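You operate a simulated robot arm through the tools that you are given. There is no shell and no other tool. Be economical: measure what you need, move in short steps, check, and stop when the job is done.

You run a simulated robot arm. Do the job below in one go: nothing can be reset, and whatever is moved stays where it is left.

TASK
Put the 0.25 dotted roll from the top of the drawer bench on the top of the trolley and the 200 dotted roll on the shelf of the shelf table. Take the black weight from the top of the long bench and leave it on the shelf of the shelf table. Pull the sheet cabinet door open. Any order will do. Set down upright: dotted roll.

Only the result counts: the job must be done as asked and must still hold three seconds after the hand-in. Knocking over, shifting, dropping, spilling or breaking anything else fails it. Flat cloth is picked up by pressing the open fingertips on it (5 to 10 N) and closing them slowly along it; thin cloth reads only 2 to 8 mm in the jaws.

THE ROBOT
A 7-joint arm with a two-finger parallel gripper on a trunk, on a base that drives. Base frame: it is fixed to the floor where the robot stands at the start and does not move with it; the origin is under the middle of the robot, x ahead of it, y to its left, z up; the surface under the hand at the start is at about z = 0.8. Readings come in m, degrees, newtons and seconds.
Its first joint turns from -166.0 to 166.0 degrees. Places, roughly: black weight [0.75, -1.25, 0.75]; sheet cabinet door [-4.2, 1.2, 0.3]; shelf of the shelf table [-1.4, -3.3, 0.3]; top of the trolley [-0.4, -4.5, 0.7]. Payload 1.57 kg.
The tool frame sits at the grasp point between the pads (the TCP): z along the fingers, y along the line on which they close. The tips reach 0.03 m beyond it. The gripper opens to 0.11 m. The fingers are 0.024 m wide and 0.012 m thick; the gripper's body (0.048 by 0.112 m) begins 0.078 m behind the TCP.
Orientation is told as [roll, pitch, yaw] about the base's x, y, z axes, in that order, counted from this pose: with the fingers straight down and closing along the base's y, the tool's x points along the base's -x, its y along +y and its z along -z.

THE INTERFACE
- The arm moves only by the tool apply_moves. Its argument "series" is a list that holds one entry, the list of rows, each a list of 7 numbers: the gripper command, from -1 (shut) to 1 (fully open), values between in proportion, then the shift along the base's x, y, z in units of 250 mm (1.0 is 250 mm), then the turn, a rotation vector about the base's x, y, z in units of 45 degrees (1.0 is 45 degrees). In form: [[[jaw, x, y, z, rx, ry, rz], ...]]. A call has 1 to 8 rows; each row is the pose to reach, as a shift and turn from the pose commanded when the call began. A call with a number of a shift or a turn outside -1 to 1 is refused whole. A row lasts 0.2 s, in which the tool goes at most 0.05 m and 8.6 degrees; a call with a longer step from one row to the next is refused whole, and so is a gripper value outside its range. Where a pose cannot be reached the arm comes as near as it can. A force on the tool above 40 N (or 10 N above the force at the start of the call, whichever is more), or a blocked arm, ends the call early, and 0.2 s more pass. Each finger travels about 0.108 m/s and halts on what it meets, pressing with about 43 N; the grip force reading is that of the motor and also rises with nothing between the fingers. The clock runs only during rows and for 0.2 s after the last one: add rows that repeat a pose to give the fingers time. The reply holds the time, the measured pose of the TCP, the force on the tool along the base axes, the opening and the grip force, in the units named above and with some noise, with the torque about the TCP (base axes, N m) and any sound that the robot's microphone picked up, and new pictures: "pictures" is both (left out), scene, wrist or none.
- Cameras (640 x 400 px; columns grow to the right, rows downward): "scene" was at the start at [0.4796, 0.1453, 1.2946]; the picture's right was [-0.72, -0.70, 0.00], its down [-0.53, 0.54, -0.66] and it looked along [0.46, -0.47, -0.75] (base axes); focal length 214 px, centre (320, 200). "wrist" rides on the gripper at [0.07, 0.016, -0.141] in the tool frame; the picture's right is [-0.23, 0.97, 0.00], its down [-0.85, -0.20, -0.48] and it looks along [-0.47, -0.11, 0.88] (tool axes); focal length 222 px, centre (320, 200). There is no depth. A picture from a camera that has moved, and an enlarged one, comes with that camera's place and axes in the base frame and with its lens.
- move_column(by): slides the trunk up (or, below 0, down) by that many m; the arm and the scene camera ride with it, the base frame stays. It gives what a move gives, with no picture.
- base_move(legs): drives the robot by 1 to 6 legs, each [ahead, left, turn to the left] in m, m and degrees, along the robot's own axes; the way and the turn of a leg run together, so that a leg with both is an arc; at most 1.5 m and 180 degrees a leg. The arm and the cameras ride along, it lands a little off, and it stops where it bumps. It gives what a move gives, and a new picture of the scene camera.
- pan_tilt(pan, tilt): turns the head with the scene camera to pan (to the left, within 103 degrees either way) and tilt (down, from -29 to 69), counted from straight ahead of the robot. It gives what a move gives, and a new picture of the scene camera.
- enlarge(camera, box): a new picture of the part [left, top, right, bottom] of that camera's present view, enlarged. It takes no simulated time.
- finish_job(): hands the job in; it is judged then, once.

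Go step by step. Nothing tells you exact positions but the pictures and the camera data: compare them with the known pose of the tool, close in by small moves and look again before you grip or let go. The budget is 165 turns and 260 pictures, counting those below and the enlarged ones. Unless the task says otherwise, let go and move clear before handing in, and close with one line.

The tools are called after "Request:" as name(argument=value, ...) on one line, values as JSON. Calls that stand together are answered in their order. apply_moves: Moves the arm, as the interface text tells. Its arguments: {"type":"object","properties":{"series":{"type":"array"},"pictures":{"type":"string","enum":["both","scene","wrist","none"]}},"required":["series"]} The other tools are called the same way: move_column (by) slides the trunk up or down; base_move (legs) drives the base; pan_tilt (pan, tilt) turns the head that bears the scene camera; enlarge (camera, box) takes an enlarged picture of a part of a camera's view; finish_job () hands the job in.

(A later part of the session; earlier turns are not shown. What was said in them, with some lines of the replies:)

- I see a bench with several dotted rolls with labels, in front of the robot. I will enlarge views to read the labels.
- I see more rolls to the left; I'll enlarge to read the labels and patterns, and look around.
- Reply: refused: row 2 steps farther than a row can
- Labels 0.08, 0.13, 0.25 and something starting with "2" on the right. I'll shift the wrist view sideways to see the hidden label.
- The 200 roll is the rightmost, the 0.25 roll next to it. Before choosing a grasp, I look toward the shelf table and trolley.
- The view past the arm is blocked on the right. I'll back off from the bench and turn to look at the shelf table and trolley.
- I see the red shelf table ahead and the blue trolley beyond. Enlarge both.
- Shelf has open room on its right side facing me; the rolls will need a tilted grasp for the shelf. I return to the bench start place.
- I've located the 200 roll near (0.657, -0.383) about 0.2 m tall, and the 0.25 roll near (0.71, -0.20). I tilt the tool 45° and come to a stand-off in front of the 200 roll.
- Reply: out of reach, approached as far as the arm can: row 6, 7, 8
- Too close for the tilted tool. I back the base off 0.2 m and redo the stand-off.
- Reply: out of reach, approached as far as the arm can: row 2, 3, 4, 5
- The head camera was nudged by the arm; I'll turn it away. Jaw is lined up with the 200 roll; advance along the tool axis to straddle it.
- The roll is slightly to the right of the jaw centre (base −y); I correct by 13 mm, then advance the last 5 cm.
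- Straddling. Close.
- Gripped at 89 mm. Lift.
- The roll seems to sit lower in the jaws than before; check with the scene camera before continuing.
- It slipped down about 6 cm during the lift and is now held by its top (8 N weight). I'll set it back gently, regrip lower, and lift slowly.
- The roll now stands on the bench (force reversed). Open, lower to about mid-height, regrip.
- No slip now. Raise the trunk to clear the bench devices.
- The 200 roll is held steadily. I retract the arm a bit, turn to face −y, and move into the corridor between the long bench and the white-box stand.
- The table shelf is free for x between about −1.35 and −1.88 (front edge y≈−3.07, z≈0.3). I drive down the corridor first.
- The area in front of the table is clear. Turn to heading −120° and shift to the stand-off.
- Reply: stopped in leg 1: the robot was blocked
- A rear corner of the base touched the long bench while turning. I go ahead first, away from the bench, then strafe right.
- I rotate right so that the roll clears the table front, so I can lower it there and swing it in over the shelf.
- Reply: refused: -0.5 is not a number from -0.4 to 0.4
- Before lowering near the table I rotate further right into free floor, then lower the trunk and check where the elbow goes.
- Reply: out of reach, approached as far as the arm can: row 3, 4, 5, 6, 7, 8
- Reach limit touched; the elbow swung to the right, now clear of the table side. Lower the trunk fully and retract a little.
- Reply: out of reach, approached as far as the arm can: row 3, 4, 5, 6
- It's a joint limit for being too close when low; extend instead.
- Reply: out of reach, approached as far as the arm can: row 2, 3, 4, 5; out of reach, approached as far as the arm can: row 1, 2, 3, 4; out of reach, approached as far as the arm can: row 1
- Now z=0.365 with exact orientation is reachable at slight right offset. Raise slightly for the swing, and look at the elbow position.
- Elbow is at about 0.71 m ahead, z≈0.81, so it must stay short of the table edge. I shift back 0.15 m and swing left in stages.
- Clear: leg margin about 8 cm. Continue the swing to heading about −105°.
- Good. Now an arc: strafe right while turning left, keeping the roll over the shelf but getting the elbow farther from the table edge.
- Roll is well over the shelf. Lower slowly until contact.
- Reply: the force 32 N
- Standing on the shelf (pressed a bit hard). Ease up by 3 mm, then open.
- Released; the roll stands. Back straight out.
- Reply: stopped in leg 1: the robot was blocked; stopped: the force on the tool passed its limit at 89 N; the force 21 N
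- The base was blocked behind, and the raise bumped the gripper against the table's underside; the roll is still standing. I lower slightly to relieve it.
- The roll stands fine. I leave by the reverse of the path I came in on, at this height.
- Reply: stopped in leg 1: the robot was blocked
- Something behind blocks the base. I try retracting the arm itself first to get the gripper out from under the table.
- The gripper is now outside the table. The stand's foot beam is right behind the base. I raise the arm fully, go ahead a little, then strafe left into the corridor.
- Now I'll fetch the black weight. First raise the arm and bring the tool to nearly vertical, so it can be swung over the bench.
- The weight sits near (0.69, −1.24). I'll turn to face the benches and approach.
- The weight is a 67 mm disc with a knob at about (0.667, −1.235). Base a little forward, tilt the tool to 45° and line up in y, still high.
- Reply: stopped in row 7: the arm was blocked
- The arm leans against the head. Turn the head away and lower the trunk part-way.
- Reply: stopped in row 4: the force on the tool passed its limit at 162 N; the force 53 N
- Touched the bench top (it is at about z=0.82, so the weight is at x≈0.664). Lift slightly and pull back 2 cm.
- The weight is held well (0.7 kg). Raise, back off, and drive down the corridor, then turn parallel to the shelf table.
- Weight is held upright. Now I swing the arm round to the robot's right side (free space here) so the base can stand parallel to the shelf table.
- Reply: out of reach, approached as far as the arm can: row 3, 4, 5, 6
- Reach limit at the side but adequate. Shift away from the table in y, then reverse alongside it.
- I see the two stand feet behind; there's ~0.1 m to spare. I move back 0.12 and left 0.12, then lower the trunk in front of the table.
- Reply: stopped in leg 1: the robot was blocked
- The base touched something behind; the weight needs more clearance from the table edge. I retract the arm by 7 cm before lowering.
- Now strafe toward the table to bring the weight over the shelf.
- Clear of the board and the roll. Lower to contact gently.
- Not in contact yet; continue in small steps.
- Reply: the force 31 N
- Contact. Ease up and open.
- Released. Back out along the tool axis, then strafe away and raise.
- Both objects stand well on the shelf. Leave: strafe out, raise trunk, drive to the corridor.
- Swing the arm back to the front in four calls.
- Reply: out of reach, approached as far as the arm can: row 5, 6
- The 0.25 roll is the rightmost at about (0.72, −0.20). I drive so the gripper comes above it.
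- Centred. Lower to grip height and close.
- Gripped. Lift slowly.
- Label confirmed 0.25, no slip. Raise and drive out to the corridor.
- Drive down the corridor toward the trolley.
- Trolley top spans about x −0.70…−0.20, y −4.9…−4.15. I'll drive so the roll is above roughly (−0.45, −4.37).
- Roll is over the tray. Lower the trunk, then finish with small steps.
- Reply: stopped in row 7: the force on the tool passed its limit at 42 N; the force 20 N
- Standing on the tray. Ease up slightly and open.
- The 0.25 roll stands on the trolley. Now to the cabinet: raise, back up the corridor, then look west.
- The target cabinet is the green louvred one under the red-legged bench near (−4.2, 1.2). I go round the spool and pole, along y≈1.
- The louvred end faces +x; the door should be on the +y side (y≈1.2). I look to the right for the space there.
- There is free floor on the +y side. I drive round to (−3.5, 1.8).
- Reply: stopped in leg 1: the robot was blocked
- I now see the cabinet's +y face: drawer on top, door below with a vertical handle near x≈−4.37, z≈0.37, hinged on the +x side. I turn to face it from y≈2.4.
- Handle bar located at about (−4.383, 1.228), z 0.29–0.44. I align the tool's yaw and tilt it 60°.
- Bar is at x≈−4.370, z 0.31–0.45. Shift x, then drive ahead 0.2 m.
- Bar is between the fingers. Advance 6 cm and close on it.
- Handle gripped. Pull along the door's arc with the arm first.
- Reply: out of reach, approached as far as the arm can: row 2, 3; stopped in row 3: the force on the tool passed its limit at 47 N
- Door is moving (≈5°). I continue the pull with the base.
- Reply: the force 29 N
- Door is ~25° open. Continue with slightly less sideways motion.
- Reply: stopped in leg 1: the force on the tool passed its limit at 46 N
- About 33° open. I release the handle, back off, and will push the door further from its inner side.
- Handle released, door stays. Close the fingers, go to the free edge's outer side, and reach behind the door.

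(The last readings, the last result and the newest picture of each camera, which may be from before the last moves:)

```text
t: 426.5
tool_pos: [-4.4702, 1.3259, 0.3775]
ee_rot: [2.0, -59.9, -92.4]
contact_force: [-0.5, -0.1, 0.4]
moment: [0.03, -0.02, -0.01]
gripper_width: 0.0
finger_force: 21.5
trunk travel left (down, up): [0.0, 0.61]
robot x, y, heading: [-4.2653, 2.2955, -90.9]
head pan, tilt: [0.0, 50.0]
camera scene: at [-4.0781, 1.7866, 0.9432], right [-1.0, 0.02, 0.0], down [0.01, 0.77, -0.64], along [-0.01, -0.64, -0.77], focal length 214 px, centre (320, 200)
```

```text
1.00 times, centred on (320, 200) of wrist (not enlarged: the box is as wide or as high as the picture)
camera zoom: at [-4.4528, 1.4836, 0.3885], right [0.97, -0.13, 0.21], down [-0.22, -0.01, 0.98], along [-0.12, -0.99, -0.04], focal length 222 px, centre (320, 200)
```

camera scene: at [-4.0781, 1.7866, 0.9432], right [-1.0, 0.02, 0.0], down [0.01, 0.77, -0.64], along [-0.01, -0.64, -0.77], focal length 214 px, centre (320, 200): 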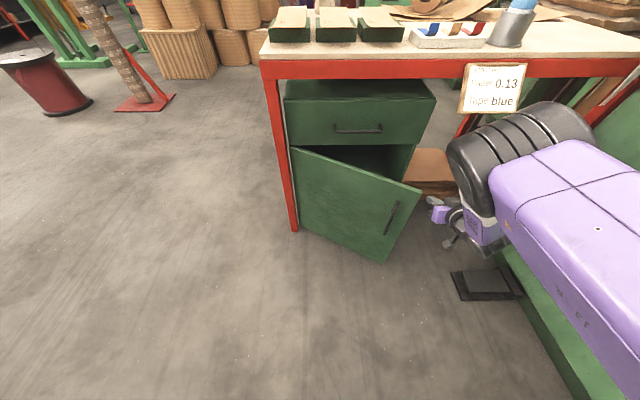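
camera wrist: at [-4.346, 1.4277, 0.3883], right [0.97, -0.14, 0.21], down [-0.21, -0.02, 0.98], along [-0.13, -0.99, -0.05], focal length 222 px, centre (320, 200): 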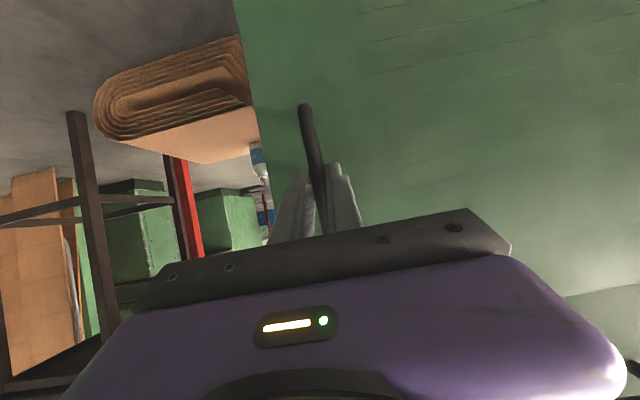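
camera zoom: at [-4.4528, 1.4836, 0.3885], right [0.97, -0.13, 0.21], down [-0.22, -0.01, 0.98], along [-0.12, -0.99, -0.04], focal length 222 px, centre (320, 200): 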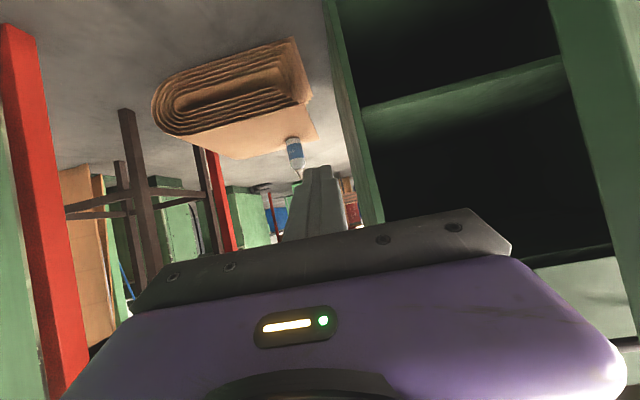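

The gripper is behind the door edge. Sweep left (+x) to push it open.

Request:
base_move(legs=[[0, 0.15, 0], [0, 0.1, 0]])

Request:
base_move(legs=[[0, 0.12, 0]])

```text
t: 427.6
tool_pos: [-4.421, 1.331, 0.3776]
ee_rot: [0.6, -59.4, -92.4]
contact_force: [0.2, 0.2, 0.1]
moment: [0.01, -0.05, -0.02]
gripper_width: 0.0006
finger_force: 21.6
trunk travel left (down, up): [0.0, 0.61]
robot x, y, heading: [-4.2025, 2.2932, -90.9]
head pan, tilt: [0.0, 50.0]
stopped in leg 1: the force on the tool passed its limit at 67 N (the readings are from after the stop); the commanded pose is now the measured one
camera scene: at [-4.014, 1.7855, 0.9432], right [-1.0, 0.02, 0.0], down [0.01, 0.77, -0.64], along [-0.01, -0.64, -0.77], focal length 214 px, centre (320, 200)
```

scene: 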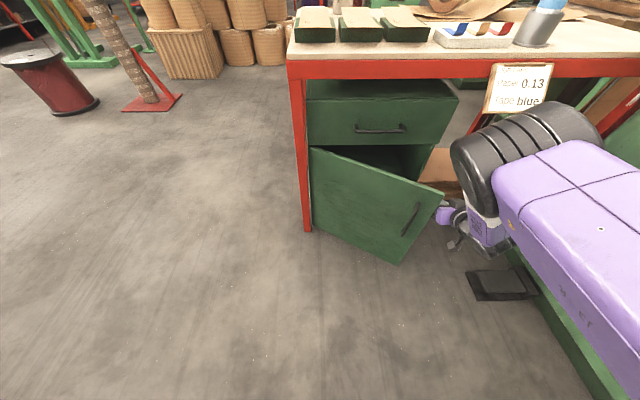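

```text
t: 428.4
tool_pos: [-4.4186, 1.3366, 0.3767]
ee_rot: [-0.6, -59.0, -92.6]
contact_force: [-0.8, 0.9, 0.3]
moment: [-0.02, -0.03, 0.02]
gripper_width: 0.0001
finger_force: 21.3
trunk travel left (down, up): [0.0, 0.61]
robot x, y, heading: [-4.1896, 2.2914, -91.2]
head pan, tilt: [0.0, 50.0]
stopped in leg 1: the force on the tool passed its limit at 55 N (the readings are from after the stop); the commanded pose is now the measured one
camera scene: at [-4.0, 1.7853, 0.9432], right [-1.0, 0.02, 0.0], down [0.01, 0.77, -0.64], along [-0.01, -0.64, -0.77], focal length 214 px, centre (320, 200)
```

scene: 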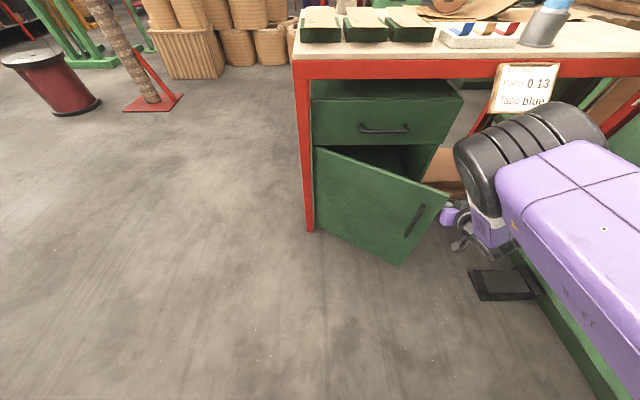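

The gripper's flank jams on the door edge. I back off, yaw the tool so the fingers point behind the door, and push outwards.

Request:
base_move(legs=[[0, -0.05, 0]])

Request:
apply_moves(series=[[[-1, 0, 0, 0, 0, 0, 0.18], [-1, 0, 0, 0, 0, 0, 0.36], [-1, 0, 0, 0, 0, 0, 0.54], [-1, 0, 0, 0, 0, 0, 0.72], [-1, 0, 0, 0, 0, 0, 0.72]]])

```text
t: 429.3
tool_pos: [-4.4698, 1.336, 0.3773]
ee_rot: [-0.4, -59.0, -92.7]
contact_force: [-0.7, 0.9, 0.2]
moment: [-0.02, 0.02, 0.0]
gripper_width: 0.0001
finger_force: 21.0
trunk travel left (down, up): [0.0, 0.61]
robot x, y, heading: [-4.2397, 2.2956, -91.0]
head pan, tilt: [0.0, 50.0]
camera scene: at [-4.0506, 1.7861, 0.9432], right [-1.0, 0.02, 0.0], down [0.01, 0.77, -0.64], along [-0.01, -0.64, -0.77], focal length 214 px, centre (320, 200)
```

scene: 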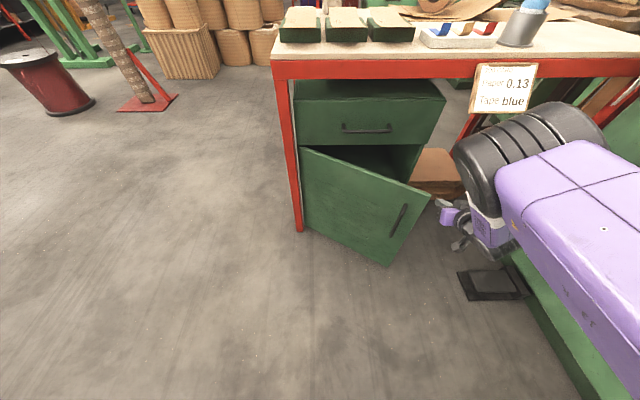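

```text
t: 430.5
tool_pos: [-4.4693, 1.3364, 0.3761]
ee_rot: [-0.4, -59.0, -60.1]
contact_force: [-0.2, -0.5, -0.3]
moment: [0.02, -0.03, -0.02]
gripper_width: 0.0
finger_force: 21.2
trunk travel left (down, up): [0.0, 0.61]
robot x, y, heading: [-4.2386, 2.2935, -90.9]
head pan, tilt: [0.0, 50.0]
camera scene: at [-4.0506, 1.7861, 0.9432], right [-1.0, 0.02, 0.0], down [0.01, 0.77, -0.64], along [-0.01, -0.64, -0.77], focal length 214 px, centre (320, 200)
camera wrist: at [-4.5326, 1.4823, 0.3895], right [0.91, 0.38, 0.19], down [-0.16, -0.12, 0.98], along [0.39, -0.92, -0.05], focal length 222 px, centre (320, 200)
```

scene: 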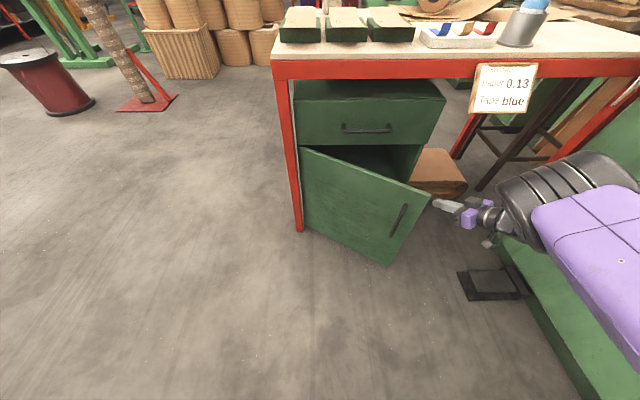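
wrist: 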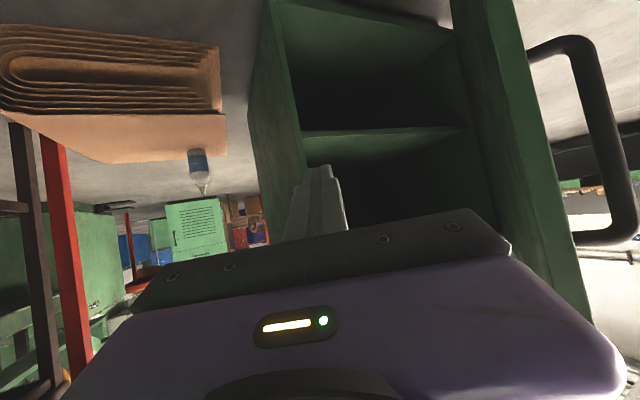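

Fingers now point behind the door. Approach and push outward (+x, +y).

Request:
base_move(legs=[[0, 0.08, 0], [-0.04, 0.05, 0], [-0.04, 0.04, 0]])

Request:
enlarge(camera="wrist", box=[0, 0, 640, 400])

```text
t: 432.8
tool_pos: [-4.3072, 1.4164, 0.3762]
ee_rot: [-0.5, -58.6, -60.6]
contact_force: [-0.4, -0.3, -0.2]
moment: [0.0, 0.0, -0.01]
gripper_width: 0.0
finger_force: 21.4
trunk travel left (down, up): [0.0, 0.61]
robot x, y, heading: [-4.0726, 2.3689, -90.8]
head pan, tilt: [0.0, 50.0]
stopped in leg 3: the robot was blocked; the commanded pose is now the measured one
camera scene: at [-3.8824, 1.8619, 0.9432], right [-1.0, 0.02, 0.0], down [0.01, 0.77, -0.64], along [-0.01, -0.64, -0.77], focal length 214 px, centre (320, 200)
```

scene: 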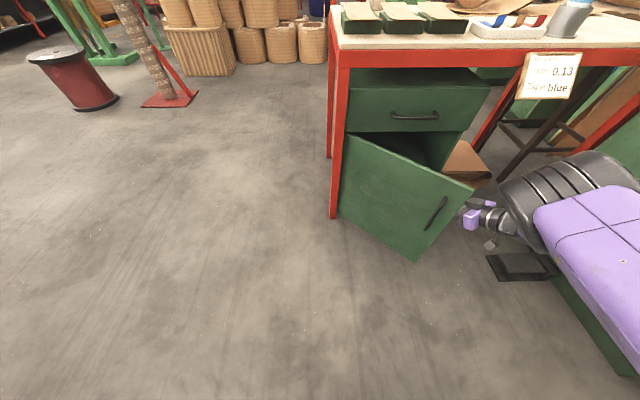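

```text
1.00 times, centred on (320, 200) of wrist (not enlarged: the box is as wide or as high as the picture)
camera zoom: at [-4.3689, 1.562, 0.3891], right [0.91, 0.37, 0.19], down [-0.15, -0.13, 0.98], along [0.38, -0.92, -0.06], focal length 222 px, centre (320, 200)
```

zoom: 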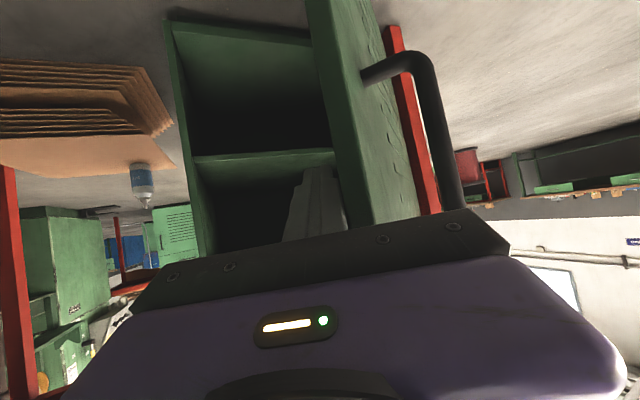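

Door moves further (~39°). Align the fingers more with the door and push again.

Request:
apply_moves(series=[[[-1, 0, 0, 0, 0, 0, 0.17], [-1, 0, 0, 0, 0, 0, 0.34], [-1, 0.08, 0.06, 0, 0, 0, 0.34], [-1, 0.16, 0.12, 0, 0, 0, 0.34], [-1, 0.24, 0.18, 0, 0, 0, 0.34], [-1, 0.32, 0.24, 0, 0, 0, 0.34]]])

```text
t: 434.2
tool_pos: [-4.2281, 1.4752, 0.3748]
ee_rot: [-0.7, -58.7, -45.3]
contact_force: [-0.4, 0.4, -0.2]
moment: [0.01, 0.02, -0.02]
gripper_width: 0.0005
finger_force: 21.2
trunk travel left (down, up): [0.0, 0.61]
robot x, y, heading: [-4.0735, 2.3687, -91.0]
head pan, tilt: [0.0, 50.0]
camera scene: at [-3.8825, 1.8618, 0.9432], right [-1.0, 0.02, 0.0], down [0.01, 0.77, -0.64], along [-0.01, -0.64, -0.77], focal length 214 px, centre (320, 200)
camera wrist: at [-4.3258, 1.6004, 0.3889], right [0.78, 0.59, 0.19], down [-0.11, -0.16, 0.98], along [0.61, -0.79, -0.06], focal length 222 px, centre (320, 200)
```

scene: 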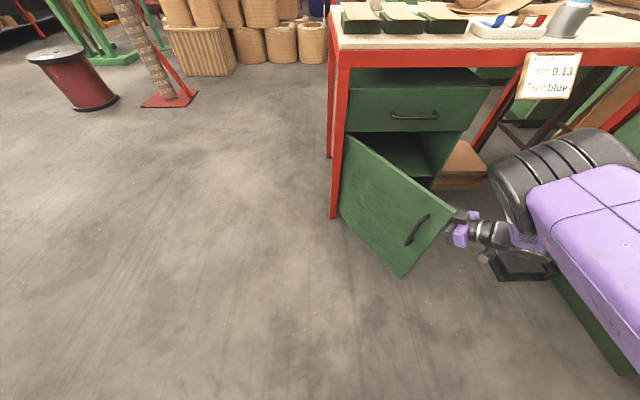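
wrist: 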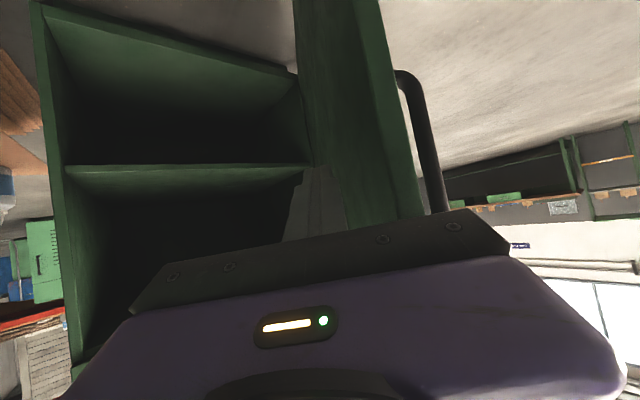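

Works well (~52°). Continue pushing.

Request:
apply_moves(series=[[[-1, 0.06, 0.03, 0, 0, 0, 0.12], [-1, 0.14, 0.07, 0, 0, 0, 0.24], [-1, 0.22, 0.1, 0, 0, 0, 0.34], [-1, 0.3, 0.12, 0, 0, 0, 0.4], [-1, 0.4, 0.14, 0, 0, 0, 0.45], [-1, 0.48, 0.15, 0, 0, 0, 0.5]]])

```text
t: 435.6
tool_pos: [-4.1083, 1.5147, 0.3742]
ee_rot: [-0.4, -58.7, -23.0]
contact_force: [0.9, -0.4, -1.1]
moment: [-0.02, -0.01, 0.01]
gripper_width: 0.0002
finger_force: 21.1
trunk travel left (down, up): [0.0, 0.61]
robot x, y, heading: [-4.0697, 2.3675, -91.0]
head pan, tilt: [0.0, 50.0]
camera scene: at [-3.8826, 1.8618, 0.9432], right [-1.0, 0.02, 0.0], down [0.01, 0.77, -0.64], along [-0.01, -0.64, -0.77], focal length 214 px, centre (320, 200)
camera wrist: at [-4.2456, 1.5925, 0.3888], right [0.5, 0.85, 0.19], down [-0.04, -0.19, 0.98], along [0.87, -0.49, -0.06], focal length 222 px, centre (320, 200)
```

scene: 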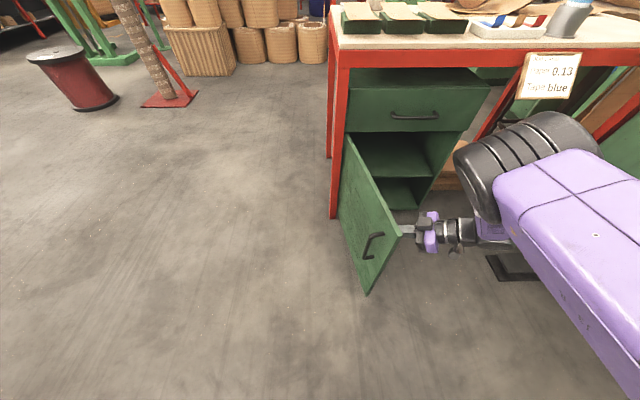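
wrist: 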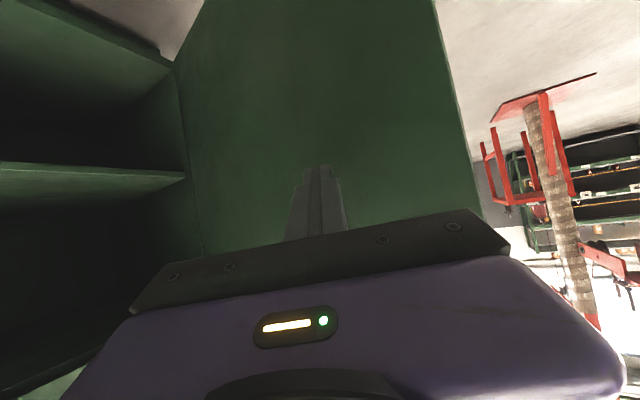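

Now ~72°. A bit more.

Request:
apply_moves(series=[[[-1, 0.1, 0, 0, 0, 0, 0], [-1, 0.2, 0, 0, 0, 0, 0], [-1, 0.3, 0, 0, 0, 0, 0], [-1, 0.4, 0, 0, 0, 0, 0], [-1, 0.45, 0, 0, 0, 0, 0], [-1, 0.45, 0, 0, 0, 0, 0]]], pictures="scene")

```text
t: 437.0
tool_pos: [-3.9962, 1.5134, 0.3737]
ee_rot: [-0.5, -58.6, -23.0]
contact_force: [-0.1, 0.3, -0.5]
moment: [-0.02, 0.0, 0.03]
gripper_width: 0.0
finger_force: 21.4
trunk travel left (down, up): [0.0, 0.61]
robot x, y, heading: [-4.0714, 2.3671, -90.9]
head pan, tilt: [0.0, 50.0]
camera scene: at [-3.8823, 1.8619, 0.9432], right [-1.0, 0.02, 0.0], down [0.01, 0.77, -0.64], along [-0.01, -0.64, -0.77], focal length 214 px, centre (320, 200)
```

scene: 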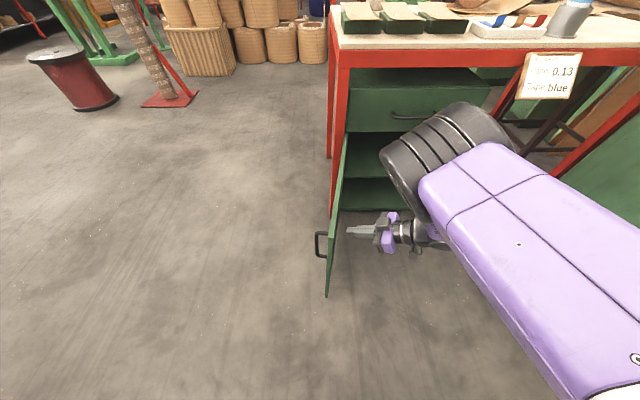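

The door stands about 90° open. Move the gripper clear and back off.

Request:
apply_moves(series=[[[-1, -0.15, 0, 0, 0, 0, 0], [-1, -0.3, 0, 0, 0, 0, 0], [-1, -0.4, 0.05, 0, 0, 0, 0], [-1, -0.4, 0.05, 0, 0, 0, 0]]], pictures="none")

Request:
base_move(legs=[[-0.25, 0, 0]])

```text
t: 438.0
tool_pos: [-4.0958, 1.5249, 0.3755]
ee_rot: [-0.5, -58.5, -22.9]
contact_force: [-0.2, -0.1, -1.0]
moment: [0.0, -0.04, 0.0]
gripper_width: 0.0
finger_force: 21.4
trunk travel left (down, up): [0.0, 0.61]
robot x, y, heading: [-4.0725, 2.3674, -91.0]
head pan, tilt: [0.0, 50.0]
```

```text
t: 440.0
tool_pos: [-4.0719, 1.7457, 0.3763]
ee_rot: [-0.5, -58.8, -22.0]
contact_force: [-0.3, 0.0, 0.1]
moment: [-0.05, 0.01, -0.03]
gripper_width: 0.0
finger_force: 21.5
trunk travel left (down, up): [0.0, 0.61]
robot x, y, heading: [-4.0624, 2.5925, -90.3]
head pan, tilt: [0.0, 50.0]
stopped in leg 1: the robot was blocked; the commanded pose is now the measured one
camera scene: at [-3.8648, 2.0853, 0.9432], right [-1.0, 0.0, 0.0], down [0.0, 0.77, -0.64], along [0.0, -0.64, -0.77], focal length 214 px, centre (320, 200)
```

scene: 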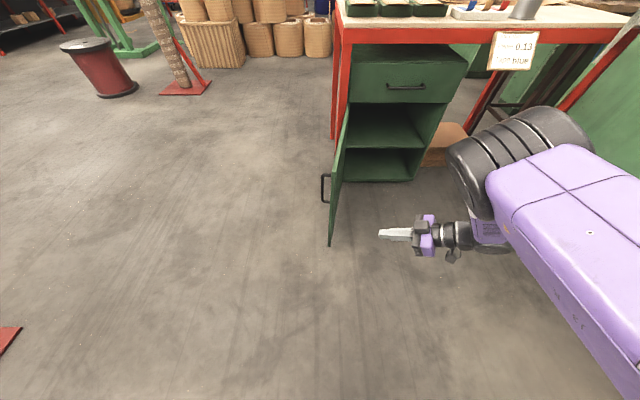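

The door is open about 90° and the gripper is clear. I ease off the contact behind by a small step and check that side.

Request:
base_move(legs=[[0.04, 0, 0]])

Request:
pan_tilt(pan=-103, tilt=20)

```text
t: 440.9
tool_pos: [-4.0718, 1.7066, 0.3758]
ee_rot: [-0.4, -58.8, -21.9]
contact_force: [-0.2, -0.6, 0.2]
moment: [0.01, -0.04, 0.01]
gripper_width: 0.0
finger_force: 21.0
trunk travel left (down, up): [0.0, 0.61]
robot x, y, heading: [-4.0646, 2.5482, -90.3]
head pan, tilt: [0.0, 50.0]
camera scene: at [-3.8648, 2.0454, 0.9432], right [-1.0, 0.0, 0.0], down [0.0, 0.77, -0.64], along [0.0, -0.64, -0.77], focal length 214 px, centre (320, 200)
```

scene: 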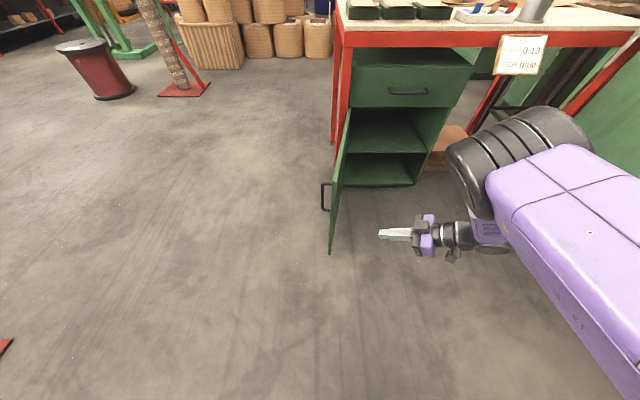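

```text
t: 442.7
tool_pos: [-4.0714, 1.7063, 0.3768]
ee_rot: [-0.5, -58.7, -22.1]
contact_force: [0.1, 0.1, 0.5]
moment: [-0.04, 0.03, -0.02]
gripper_width: 0.0
finger_force: 20.9
trunk travel left (down, up): [0.0, 0.61]
robot x, y, heading: [-4.0617, 2.5503, -89.9]
head pan, tilt: [-103.0, 20.0]
camera scene: at [-3.9554, 2.1435, 0.9888], right [0.23, 0.97, 0.0], down [0.33, -0.08, -0.94], along [-0.92, 0.21, -0.34], focal length 214 px, centre (320, 200)
```

scene: 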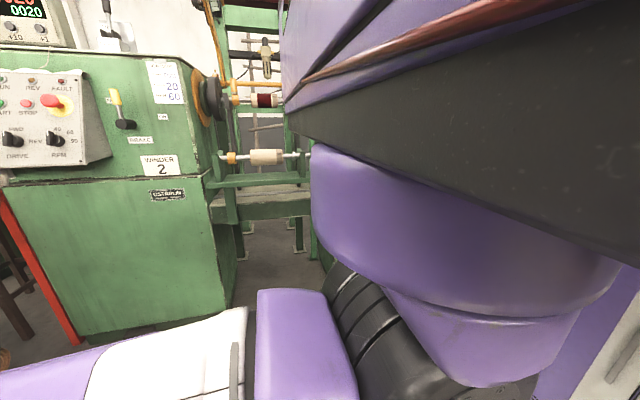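

Both rolls and the weight were seen in place after I let go of them. The door is open and the gripper is clear, so I hand the job in.

Request:
finish_job()

```text
The job is handed in.
```

I finished all four parts and handed the job in: the 0.25 roll stands on the trolley, the 200 roll and the black weight stand on the table's shelf, and the cabinet door is about 90° open. The base bumped fixed items several times, and once the gripper pressed the shelf table's underside (89 N) and once the long bench top (162 N). I saw nothing moved or knocked over, but I did not re-check every spot.
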